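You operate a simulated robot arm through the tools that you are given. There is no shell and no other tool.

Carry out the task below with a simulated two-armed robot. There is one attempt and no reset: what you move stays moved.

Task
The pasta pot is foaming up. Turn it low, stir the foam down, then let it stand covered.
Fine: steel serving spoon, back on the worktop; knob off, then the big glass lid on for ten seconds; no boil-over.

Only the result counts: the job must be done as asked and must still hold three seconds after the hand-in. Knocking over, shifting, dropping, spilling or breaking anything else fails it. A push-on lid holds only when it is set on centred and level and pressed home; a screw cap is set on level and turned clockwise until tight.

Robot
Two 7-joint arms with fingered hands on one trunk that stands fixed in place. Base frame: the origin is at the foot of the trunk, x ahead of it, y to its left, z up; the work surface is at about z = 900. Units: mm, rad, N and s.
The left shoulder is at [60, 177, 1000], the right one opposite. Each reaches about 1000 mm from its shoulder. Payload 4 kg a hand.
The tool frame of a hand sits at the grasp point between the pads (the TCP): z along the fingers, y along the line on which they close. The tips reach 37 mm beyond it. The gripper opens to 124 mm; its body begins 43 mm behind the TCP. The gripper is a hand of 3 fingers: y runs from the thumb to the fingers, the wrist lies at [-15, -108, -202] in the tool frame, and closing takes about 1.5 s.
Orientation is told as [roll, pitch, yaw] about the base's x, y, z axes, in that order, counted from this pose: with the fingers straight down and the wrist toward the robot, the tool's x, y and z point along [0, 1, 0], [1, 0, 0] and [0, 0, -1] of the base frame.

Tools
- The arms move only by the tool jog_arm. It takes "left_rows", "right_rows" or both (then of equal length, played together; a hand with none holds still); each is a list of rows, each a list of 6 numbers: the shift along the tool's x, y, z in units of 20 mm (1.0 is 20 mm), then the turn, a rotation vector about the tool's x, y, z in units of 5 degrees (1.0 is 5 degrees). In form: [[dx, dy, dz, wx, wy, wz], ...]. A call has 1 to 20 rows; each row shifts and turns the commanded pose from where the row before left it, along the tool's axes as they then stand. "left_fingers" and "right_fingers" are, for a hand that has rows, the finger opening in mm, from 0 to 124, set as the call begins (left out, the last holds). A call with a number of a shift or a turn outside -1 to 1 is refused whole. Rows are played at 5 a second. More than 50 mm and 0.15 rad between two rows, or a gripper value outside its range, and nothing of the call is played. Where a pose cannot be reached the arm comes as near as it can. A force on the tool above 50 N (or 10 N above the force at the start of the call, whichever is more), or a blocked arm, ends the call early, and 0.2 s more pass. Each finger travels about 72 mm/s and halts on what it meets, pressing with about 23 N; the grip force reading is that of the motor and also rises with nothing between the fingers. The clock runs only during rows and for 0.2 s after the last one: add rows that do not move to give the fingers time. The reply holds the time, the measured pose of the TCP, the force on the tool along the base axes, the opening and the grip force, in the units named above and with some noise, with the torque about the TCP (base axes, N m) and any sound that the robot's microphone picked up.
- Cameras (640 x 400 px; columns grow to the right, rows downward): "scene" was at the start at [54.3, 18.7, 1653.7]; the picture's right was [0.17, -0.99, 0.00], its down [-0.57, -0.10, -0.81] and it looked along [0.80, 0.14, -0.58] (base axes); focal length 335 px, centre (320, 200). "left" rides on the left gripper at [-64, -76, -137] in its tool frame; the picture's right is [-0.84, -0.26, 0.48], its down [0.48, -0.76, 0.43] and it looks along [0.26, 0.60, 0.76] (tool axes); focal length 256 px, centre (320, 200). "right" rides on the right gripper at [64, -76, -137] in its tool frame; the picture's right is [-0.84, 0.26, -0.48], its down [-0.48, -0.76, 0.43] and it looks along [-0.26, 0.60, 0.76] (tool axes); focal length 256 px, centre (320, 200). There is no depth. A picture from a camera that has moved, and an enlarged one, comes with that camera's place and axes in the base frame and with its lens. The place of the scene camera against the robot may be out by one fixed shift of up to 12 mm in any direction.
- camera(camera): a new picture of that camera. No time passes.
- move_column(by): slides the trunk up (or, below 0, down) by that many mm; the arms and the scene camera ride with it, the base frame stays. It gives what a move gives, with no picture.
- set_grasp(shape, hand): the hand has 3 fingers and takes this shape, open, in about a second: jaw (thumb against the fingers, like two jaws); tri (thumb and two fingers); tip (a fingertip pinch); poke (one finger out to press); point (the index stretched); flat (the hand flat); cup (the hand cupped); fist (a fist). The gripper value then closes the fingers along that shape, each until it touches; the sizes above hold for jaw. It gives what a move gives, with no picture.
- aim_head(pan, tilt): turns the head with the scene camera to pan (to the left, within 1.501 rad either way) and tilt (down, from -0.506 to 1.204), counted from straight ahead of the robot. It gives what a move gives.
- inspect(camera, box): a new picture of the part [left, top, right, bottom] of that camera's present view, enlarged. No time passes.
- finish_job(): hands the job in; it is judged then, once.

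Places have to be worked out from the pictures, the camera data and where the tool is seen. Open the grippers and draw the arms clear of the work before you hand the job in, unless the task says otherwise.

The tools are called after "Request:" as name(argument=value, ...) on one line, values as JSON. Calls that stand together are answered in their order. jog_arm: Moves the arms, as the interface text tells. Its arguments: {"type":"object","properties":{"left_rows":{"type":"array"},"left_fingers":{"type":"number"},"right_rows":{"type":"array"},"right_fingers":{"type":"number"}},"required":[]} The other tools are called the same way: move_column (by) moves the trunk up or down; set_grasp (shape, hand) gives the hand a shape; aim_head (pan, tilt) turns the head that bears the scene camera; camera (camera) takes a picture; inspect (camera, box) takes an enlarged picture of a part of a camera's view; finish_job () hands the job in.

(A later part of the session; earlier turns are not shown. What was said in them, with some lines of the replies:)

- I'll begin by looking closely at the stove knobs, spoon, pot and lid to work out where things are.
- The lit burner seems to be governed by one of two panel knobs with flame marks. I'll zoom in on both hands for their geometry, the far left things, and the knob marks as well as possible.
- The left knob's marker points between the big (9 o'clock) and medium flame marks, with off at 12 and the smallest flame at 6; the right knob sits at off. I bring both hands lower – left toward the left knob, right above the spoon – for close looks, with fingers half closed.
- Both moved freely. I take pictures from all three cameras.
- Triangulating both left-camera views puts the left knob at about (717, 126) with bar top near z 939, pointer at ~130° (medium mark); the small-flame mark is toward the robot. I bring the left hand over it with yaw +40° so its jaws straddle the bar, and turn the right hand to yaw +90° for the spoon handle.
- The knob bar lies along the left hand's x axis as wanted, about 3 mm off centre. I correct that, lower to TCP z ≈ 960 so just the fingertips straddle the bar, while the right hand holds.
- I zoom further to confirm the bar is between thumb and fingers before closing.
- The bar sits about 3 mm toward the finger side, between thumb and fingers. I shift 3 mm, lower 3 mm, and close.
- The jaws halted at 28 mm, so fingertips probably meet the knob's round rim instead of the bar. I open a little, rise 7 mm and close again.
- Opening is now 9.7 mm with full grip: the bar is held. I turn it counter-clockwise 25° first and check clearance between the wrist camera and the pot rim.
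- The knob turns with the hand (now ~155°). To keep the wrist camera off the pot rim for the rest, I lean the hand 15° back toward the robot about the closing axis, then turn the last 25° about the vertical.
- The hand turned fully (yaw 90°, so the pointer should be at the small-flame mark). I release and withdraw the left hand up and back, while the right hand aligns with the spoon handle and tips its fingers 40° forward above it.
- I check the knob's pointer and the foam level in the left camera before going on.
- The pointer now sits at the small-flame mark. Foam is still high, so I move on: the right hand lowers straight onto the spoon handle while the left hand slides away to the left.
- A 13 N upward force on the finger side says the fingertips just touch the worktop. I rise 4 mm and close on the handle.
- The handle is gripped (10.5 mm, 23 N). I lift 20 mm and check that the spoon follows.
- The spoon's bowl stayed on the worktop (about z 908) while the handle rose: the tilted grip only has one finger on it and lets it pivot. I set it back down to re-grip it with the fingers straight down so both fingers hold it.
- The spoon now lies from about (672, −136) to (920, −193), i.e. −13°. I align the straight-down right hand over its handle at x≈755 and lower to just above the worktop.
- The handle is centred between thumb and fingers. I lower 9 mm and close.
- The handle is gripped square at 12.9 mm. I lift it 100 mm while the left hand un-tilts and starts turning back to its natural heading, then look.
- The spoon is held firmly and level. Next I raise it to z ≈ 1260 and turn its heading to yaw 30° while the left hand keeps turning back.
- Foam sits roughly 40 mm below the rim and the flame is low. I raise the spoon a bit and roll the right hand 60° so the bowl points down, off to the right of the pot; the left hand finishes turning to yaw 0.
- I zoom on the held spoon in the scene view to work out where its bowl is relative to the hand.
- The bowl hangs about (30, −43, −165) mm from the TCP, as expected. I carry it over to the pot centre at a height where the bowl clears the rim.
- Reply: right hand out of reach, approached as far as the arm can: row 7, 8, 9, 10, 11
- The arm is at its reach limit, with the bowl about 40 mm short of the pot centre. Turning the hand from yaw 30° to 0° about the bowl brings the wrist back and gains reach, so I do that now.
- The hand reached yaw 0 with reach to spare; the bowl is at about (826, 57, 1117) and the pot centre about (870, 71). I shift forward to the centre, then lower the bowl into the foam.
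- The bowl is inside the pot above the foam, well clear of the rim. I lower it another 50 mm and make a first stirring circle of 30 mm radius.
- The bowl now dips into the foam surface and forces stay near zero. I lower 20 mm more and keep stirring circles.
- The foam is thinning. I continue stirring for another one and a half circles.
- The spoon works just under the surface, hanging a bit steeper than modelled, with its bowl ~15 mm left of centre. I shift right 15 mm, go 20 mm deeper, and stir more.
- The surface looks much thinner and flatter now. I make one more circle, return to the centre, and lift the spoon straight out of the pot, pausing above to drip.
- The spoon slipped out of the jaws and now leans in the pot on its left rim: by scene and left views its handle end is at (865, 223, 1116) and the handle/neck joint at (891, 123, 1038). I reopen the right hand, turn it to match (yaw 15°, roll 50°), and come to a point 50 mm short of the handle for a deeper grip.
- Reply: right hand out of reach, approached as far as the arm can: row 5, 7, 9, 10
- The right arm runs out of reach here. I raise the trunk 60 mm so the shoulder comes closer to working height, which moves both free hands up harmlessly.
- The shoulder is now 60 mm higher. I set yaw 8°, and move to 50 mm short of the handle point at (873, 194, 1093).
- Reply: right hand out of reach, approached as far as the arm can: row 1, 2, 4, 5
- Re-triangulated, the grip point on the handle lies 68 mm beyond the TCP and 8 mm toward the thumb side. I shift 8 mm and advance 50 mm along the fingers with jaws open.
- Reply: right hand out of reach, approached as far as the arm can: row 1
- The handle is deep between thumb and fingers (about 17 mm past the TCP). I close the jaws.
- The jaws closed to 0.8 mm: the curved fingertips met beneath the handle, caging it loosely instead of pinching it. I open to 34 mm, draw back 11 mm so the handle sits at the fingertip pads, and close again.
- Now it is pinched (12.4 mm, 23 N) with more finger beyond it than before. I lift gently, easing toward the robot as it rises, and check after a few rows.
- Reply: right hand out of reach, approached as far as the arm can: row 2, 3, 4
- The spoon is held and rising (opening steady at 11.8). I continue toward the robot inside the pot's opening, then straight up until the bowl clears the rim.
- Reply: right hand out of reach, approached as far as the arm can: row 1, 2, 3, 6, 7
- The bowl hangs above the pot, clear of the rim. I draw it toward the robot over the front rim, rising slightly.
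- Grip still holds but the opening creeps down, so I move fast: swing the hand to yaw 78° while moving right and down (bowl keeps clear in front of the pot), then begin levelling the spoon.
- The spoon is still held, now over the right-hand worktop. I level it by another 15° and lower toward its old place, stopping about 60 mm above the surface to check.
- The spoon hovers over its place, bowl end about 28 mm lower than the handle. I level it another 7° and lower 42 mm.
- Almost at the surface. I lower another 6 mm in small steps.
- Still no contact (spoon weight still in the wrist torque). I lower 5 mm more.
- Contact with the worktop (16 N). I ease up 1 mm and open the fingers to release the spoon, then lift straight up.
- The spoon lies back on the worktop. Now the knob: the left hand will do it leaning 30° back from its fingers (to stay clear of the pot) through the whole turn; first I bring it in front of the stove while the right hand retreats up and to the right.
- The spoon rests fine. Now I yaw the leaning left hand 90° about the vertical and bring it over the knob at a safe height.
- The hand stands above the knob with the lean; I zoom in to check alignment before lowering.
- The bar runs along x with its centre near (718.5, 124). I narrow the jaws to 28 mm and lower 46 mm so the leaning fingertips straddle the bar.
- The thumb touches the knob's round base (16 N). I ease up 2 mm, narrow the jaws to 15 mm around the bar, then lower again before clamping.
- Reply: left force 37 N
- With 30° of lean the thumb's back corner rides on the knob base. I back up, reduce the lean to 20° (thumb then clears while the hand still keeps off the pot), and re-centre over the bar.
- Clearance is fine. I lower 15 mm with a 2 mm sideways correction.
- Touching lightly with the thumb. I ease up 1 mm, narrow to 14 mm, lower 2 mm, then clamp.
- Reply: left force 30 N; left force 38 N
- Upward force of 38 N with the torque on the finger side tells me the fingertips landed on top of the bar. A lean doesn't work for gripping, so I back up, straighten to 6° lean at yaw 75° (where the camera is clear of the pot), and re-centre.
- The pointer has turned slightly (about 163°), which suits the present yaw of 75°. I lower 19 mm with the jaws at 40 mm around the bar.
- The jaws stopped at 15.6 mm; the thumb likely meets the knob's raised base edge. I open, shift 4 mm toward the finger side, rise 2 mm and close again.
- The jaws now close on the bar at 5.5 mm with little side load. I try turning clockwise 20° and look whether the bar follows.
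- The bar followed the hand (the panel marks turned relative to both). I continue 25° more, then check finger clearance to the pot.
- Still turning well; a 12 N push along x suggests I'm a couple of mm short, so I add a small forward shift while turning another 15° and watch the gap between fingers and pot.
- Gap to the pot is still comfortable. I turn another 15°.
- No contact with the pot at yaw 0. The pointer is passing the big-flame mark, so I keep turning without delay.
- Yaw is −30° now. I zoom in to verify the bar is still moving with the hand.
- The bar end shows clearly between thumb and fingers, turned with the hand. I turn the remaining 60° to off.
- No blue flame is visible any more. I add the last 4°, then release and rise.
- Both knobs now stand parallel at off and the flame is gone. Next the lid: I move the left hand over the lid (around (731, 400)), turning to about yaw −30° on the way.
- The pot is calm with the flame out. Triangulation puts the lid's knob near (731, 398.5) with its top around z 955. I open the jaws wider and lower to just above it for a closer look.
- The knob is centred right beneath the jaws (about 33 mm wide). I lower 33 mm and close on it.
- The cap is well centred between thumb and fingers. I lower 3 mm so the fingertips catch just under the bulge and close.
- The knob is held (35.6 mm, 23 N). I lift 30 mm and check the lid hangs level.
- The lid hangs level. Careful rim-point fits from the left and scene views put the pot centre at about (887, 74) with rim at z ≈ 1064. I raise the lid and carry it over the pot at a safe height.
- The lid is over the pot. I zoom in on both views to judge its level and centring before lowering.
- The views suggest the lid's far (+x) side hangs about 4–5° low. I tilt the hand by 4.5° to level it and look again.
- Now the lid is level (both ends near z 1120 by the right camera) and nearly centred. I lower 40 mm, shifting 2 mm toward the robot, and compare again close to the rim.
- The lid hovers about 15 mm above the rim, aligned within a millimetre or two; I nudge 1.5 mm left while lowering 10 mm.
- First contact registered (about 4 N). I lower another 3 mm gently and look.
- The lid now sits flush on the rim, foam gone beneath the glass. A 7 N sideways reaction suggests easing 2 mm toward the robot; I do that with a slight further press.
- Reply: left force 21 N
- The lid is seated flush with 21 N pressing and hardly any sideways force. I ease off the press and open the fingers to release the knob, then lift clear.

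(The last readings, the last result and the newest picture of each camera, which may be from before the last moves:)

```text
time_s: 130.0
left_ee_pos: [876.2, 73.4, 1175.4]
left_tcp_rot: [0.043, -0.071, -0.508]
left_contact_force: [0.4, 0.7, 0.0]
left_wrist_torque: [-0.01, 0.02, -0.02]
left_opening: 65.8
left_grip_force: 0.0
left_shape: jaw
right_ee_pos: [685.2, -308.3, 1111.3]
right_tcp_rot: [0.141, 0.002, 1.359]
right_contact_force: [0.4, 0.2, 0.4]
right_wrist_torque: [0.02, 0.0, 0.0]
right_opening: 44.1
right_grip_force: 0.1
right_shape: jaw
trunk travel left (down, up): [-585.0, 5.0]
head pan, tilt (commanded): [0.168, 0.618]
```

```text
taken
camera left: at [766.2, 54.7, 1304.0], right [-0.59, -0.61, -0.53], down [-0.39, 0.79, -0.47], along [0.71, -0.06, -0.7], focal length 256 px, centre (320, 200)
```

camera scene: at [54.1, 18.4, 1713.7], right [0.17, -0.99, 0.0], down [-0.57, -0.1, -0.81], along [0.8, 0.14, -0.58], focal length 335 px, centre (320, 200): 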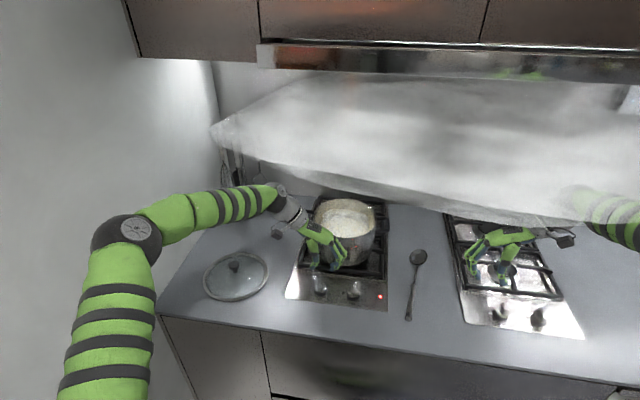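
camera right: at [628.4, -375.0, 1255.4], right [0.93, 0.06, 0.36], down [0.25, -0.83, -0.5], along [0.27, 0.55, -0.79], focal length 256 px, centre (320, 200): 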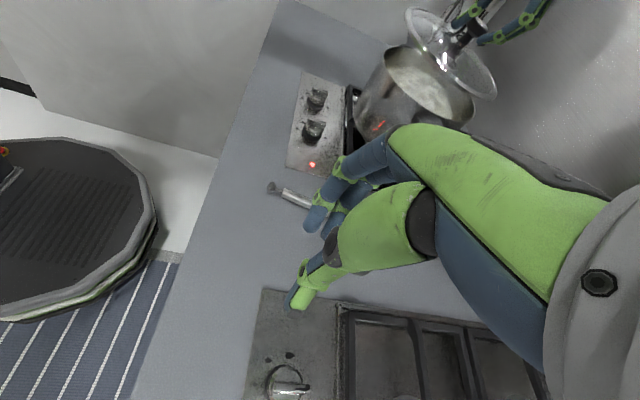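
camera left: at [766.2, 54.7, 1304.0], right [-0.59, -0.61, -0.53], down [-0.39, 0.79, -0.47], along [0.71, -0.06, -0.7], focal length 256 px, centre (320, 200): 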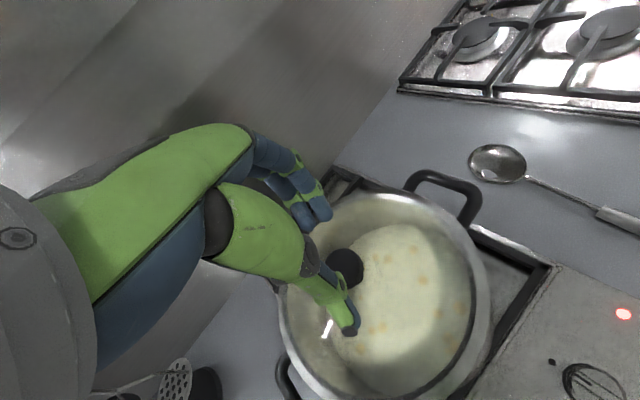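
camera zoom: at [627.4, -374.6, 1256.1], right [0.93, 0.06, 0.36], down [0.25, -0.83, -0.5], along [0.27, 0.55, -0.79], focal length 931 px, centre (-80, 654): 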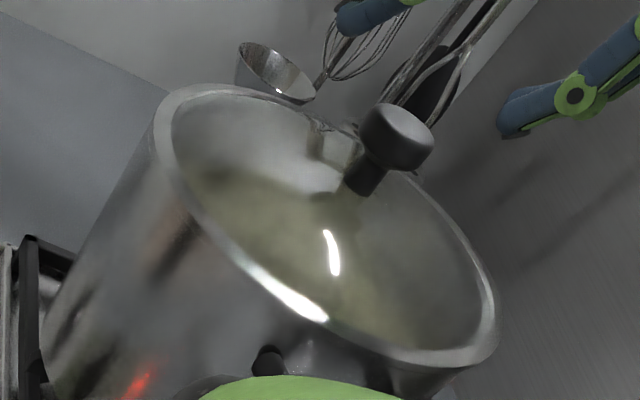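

The lid stays flush, centred and level with the hand off it. I now withdraw both arms up and back toward the robot with hands open, letting the covered time run.

Request:
jog_arm(left_rows=[[0, 0, -1, 0, 0, 0], [0, 0, -1, 0, 0, 0], [0, 0, -1, 0, 0, 0], [0, 0, -1, 0, 0, 0], [0, 0, -1, 0, 0, 0], [-0.3, -0.8, -0.4, 0, 0, 0], [-0.3, -0.9, -0.2, 0, 0, 0], [0, -0.9, 0, 0, 0, 0], [0.4, -0.9, 0, 0, 0, 0], [0.6, -0.8, 0, 0, 0, 0], [0.6, -0.8, 0, 0, 0, 0], [0.6, -0.8, 0, 0, 0, 0], [0.6, -0.8, 0, 0, 0, 0], [0.6, -0.8, 0, 0, 0, 0], [0.6, -0.8, 0, 0, 0, 0], [0.6, -0.8, 0, 0, 0, 0], [0.6, -0.8, 0, 0, 0, 0], [0.6, -0.8, 0, 0, 0, 0]], left_fingers=90, right_rows=[[0, 0, -1, 0, 0, 0], [0, 0, -1, 0, 0, 0], [0, 0, -1, 0, 0, 0], [0, 0, -1, 0, 0, 0], [0, 0, -1, 0, 0, 0], [0.968, -0.209, 0.138, 0, 0, 0], [0.968, -0.209, 0.138, 0, 0, 0], [0.968, -0.209, 0.138, 0, 0, 0], [0.968, -0.209, 0.138, 0, 0, 0], [0.968, -0.209, 0.138, 0, 0, 0], [0.968, -0.209, 0.138, 0, 0, 0], [0.968, -0.209, 0.138, 0, 0, 0], [0.968, -0.209, 0.138, 0, 0, 0], [0, 0, 0, 0, 0, 0], [0, 0, 0, 0, 0, 0], [0, 0, 0, 0, 0, 0], [0, 0, 0, 0, 0, 0], [0, 0, 0, 0, 0, 0]], right_fingers=90)

Request:
camera(camera="scene")

Request:
inspect(camera="scene", box=[280, 180, 440, 320])

Request:
camera(camera="left")

Request:
camera(camera="right")

```text
time_s: 133.8
left_ee_pos: [732.3, 268.0, 1275.5]
left_tcp_rot: [0.043, -0.073, -0.507]
left_contact_force: [0.3, 0.1, 0.1]
left_wrist_torque: [0.02, 0.01, 0.01]
left_opening: 89.8
left_grip_force: 0.1
left_shape: jaw
right_ee_pos: [535.6, -310.6, 1210.8]
right_tcp_rot: [0.14, 0.003, 1.359]
right_contact_force: [-0.4, -0.9, 0.0]
right_wrist_torque: [-0.01, -0.04, 0.0]
right_opening: 89.8
right_grip_force: 0.1
right_shape: jaw
trunk travel left (down, up): [-585.0, 5.0]
head pan, tilt (commanded): [0.168, 0.618]
```

```text
taken
camera scene: at [54.2, 19.1, 1713.7], right [0.17, -0.99, 0.0], down [-0.57, -0.1, -0.81], along [0.8, 0.14, -0.58], focal length 335 px, centre (320, 200)
```

scene: 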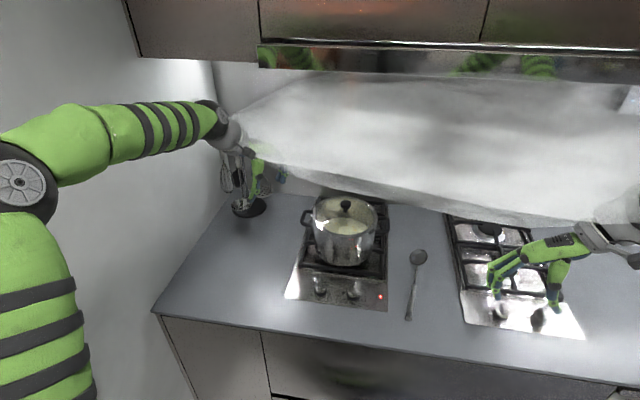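

```text
2.86 times, centred on (360, 250) of scene
camera zoom: at [54.2, 19.1, 1713.7], right [0.17, -0.99, 0.0], down [-0.57, -0.1, -0.81], along [0.8, 0.14, -0.58], focal length 958 px, centre (206, 57)
```

zoom: 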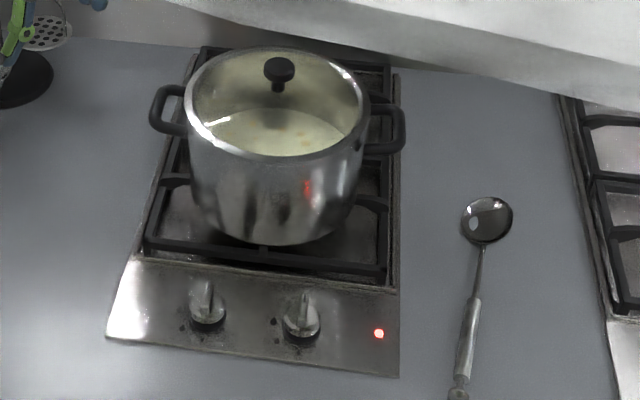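

```text
taken
camera left: at [622.7, 248.9, 1403.5], right [-0.59, -0.61, -0.53], down [-0.39, 0.79, -0.47], along [0.71, -0.07, -0.7], focal length 256 px, centre (320, 200)
```

left: 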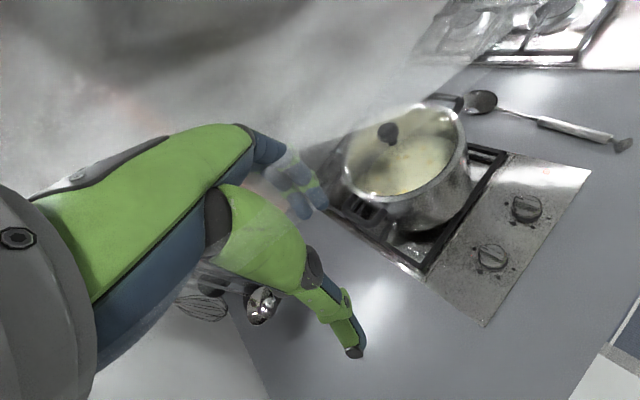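

```text
taken
camera right: at [477.7, -377.1, 1356.0], right [0.93, 0.06, 0.36], down [0.25, -0.83, -0.5], along [0.27, 0.55, -0.79], focal length 256 px, centre (320, 200)
```

right: 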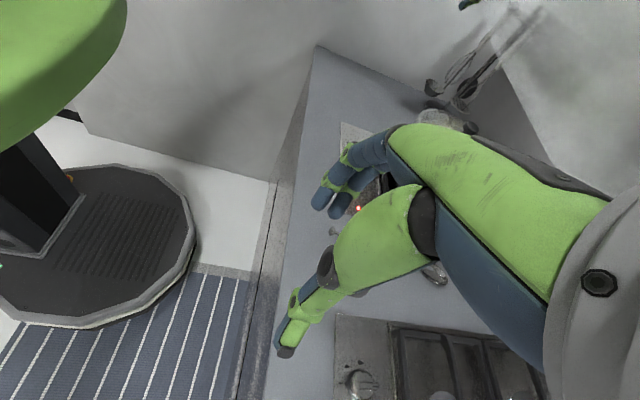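

Everything stands as asked: lid on, flame out, spoon on the worktop. I back the left hand off further while time passes, and check the knob's pointer closely.

Request:
jog_arm(left_rows=[[0.5, -0.9, 0, 0, 0, 0], [0.5, -0.9, 0, 0, 0, 0], [0.5, -0.9, 0, 0, 0, 0], [0.5, -0.9, 0, 0, 0, 0], [0.5, -0.9, 0, 0, 0, 0], [0.2, -0.9, 0, 0, 0, 0], [0, 0, 0, 0, 0, 0], [0, 0, 0, 0, 0, 0], [0, 0, 0, 0, 0, 0], [0, 0, 0, 0, 0, 0], [0, 0, 0, 0, 0, 0], [0, 0, 0, 0, 0, 0], [0, 0, 0, 0, 0, 0], [0, 0, 0, 0, 0, 0], [0, 0, 0, 0, 0, 0], [0, 0, 0, 0, 0, 0], [0, 0, 0, 0, 0, 0], [0, 0, 0, 0, 0, 0], [0, 0, 0, 0, 0, 0], [0, 0, 0, 0, 0, 0]])

Request:
inspect(camera="left", box=[330, 80, 640, 300])

Request:
inspect(camera="scene", box=[300, 265, 400, 315])

Request:
inspect(camera="scene", box=[310, 175, 390, 245])

```text
time_s: 138.0
left_ee_pos: [662.5, 368.1, 1271.2]
left_tcp_rot: [0.042, -0.07, -0.508]
left_contact_force: [0.6, 0.0, -0.4]
left_wrist_torque: [0.01, 0.0, 0.01]
left_opening: 89.9
left_grip_force: 0.0
left_shape: jaw
right_ee_pos: [535.5, -310.5, 1212.1]
right_tcp_rot: [0.142, 0.0, 1.358]
right_contact_force: [-0.4, -0.1, 0.1]
right_wrist_torque: [-0.03, -0.01, 0.01]
right_opening: 89.7
right_grip_force: 0.0
right_shape: jaw
trunk travel left (down, up): [-585.0, 5.0]
head pan, tilt (commanded): [0.168, 0.618]
```

```text
1.82 times, centred on (485, 190) of left
camera zoom: at [552.9, 348.4, 1398.1], right [-0.59, -0.61, -0.53], down [-0.39, 0.79, -0.47], along [0.71, -0.06, -0.7], focal length 465 px, centre (20, 218)
```

zoom: 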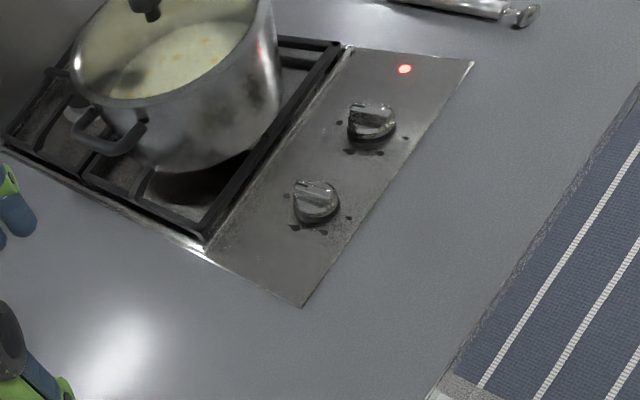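

```text
6.40 times, centred on (350, 290) of scene
camera zoom: at [54.3, 18.7, 1713.7], right [0.17, -0.99, 0.0], down [-0.57, -0.1, -0.81], along [0.8, 0.14, -0.58], focal length 2146 px, centre (128, -376)
```

zoom: 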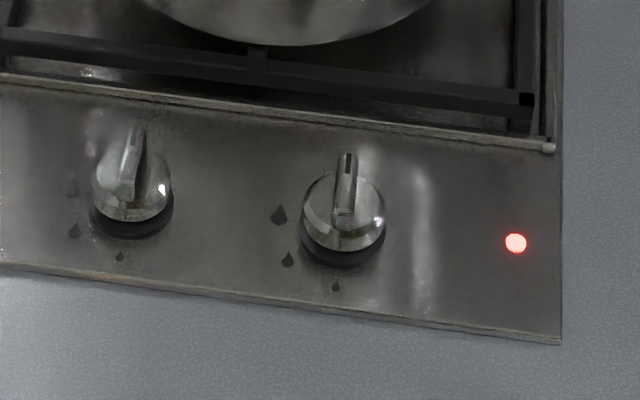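

```text
5.71 times, centred on (350, 210) of scene
camera zoom: at [54.3, 18.7, 1713.7], right [0.17, -0.99, 0.0], down [-0.57, -0.1, -0.81], along [0.8, 0.14, -0.58], focal length 1916 px, centre (149, 143)
```

zoom: 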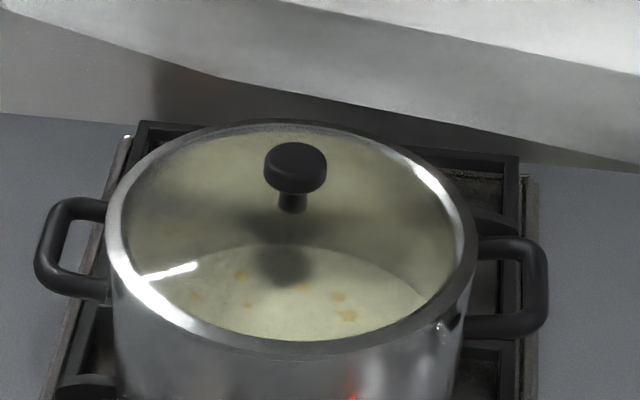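

The knob points at off like its neighbour, no flame, and the lid sits level and centred. I let more time pass so the lid has well over ten seconds on.

Request:
jog_arm(left_rows=[[0, 0, 0, 0, 0, 0], [0, 0, 0, 0, 0, 0], [0, 0, 0, 0, 0, 0], [0, 0, 0, 0, 0, 0], [0, 0, 0, 0, 0, 0], [0, 0, 0, 0, 0, 0], [0, 0, 0, 0, 0, 0], [0, 0, 0, 0, 0, 0], [0, 0, 0, 0, 0, 0], [0, 0, 0, 0, 0, 0], [0, 0, 0, 0, 0, 0], [0, 0, 0, 0, 0, 0], [0, 0, 0, 0, 0, 0], [0, 0, 0, 0, 0, 0], [0, 0, 0, 0, 0, 0], [0, 0, 0, 0, 0, 0], [0, 0, 0, 0, 0, 0], [0, 0, 0, 0, 0, 0], [0, 0, 0, 0, 0, 0], [0, 0, 0, 0, 0, 0]])

Request:
jog_arm(left_rows=[[0, 0, 0, 0, 0, 0], [0, 0, 0, 0, 0, 0], [0, 0, 0, 0, 0, 0], [0, 0, 0, 0, 0, 0], [0, 0, 0, 0, 0, 0], [0, 0, 0, 0, 0, 0], [0, 0, 0, 0, 0, 0], [0, 0, 0, 0, 0, 0], [0, 0, 0, 0, 0, 0], [0, 0, 0, 0, 0, 0], [0, 0, 0, 0, 0, 0], [0, 0, 0, 0, 0, 0], [0, 0, 0, 0, 0, 0], [0, 0, 0, 0, 0, 0], [0, 0, 0, 0, 0, 0], [0, 0, 0, 0, 0, 0], [0, 0, 0, 0, 0, 0], [0, 0, 0, 0, 0, 0], [0, 0, 0, 0, 0, 0], [0, 0, 0, 0, 0, 0]])

Request:
camera(camera="scene")

```text
time_s: 142.2
left_ee_pos: [661.4, 368.1, 1270.0]
left_tcp_rot: [0.043, -0.071, -0.508]
left_contact_force: [0.0, 0.5, 0.8]
left_wrist_torque: [-0.02, -0.02, 0.01]
left_opening: 89.8
left_grip_force: 0.0
left_shape: jaw
right_ee_pos: [534.0, -311.4, 1211.7]
right_tcp_rot: [0.141, 0.002, 1.358]
right_contact_force: [-1.4, 0.0, 0.6]
right_wrist_torque: [-0.03, 0.02, 0.0]
right_opening: 89.6
right_grip_force: 0.1
right_shape: jaw
trunk travel left (down, up): [-585.0, 5.0]
head pan, tilt (commanded): [0.168, 0.618]
```

```text
time_s: 146.4
left_ee_pos: [661.4, 367.6, 1270.4]
left_tcp_rot: [0.045, -0.069, -0.508]
left_contact_force: [0.5, 0.4, -0.4]
left_wrist_torque: [0.02, 0.01, 0.01]
left_opening: 89.7
left_grip_force: 0.0
left_shape: jaw
right_ee_pos: [536.1, -312.0, 1212.7]
right_tcp_rot: [0.142, 0.002, 1.36]
right_contact_force: [-0.1, 0.1, -0.3]
right_wrist_torque: [-0.04, -0.01, 0.0]
right_opening: 89.6
right_grip_force: 0.2
right_shape: jaw
trunk travel left (down, up): [-585.0, 5.0]
head pan, tilt (commanded): [0.168, 0.618]
```

```text
taken
camera scene: at [54.3, 18.7, 1713.7], right [0.17, -0.99, 0.0], down [-0.57, -0.1, -0.81], along [0.8, 0.14, -0.58], focal length 335 px, centre (320, 200)
```

scene: 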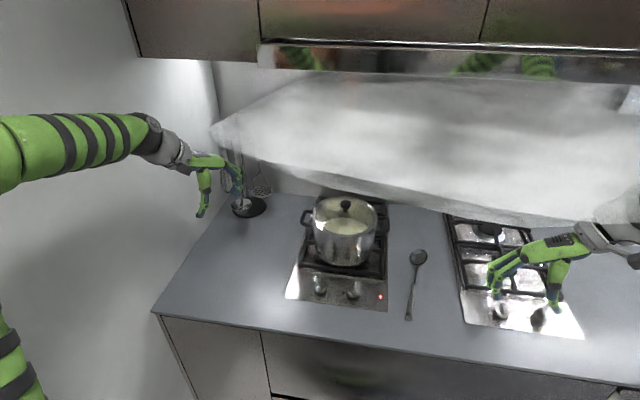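

The lid has now been on, with the burner off, for more than 15 seconds. The spoon is on the worktop, both hands are open and clear, and nothing boiled over, so I hand the job in.

Request:
finish_job()

```text
The job is handed in.
```

The job is handed in: the pasta pot's burner is off, the foam is stirred down, and the big glass lid is on. There was no boil-over. The result of the judging did not come back with the hand-in.

- **Heat:** I turned the left knob to the smallest flame mark before stirring and fully off afterwards. From low to off, the knob had to pass briefly through medium and full flame. No flame shows now.
- **Stirring:** I stirred with the steel serving spoon until the foam went flat. At the end the spoon slipped out of the grip and leaned in the pot for about ten seconds. I gripped it again and lifted it out.
- **Spoon:** It is back on the worktop, close to where it lay at the start but turned a few degrees.
- **Lid:** It sits centred and level on the rim, and I pressed it down with about 20 N. It had been on for more than 15 seconds at hand-in.

As far as I could see, nothing else was knocked over, moved or spilled. Both hands were open and clear of the stove at hand-in. The trunk is still 60 mm higher than at the start.
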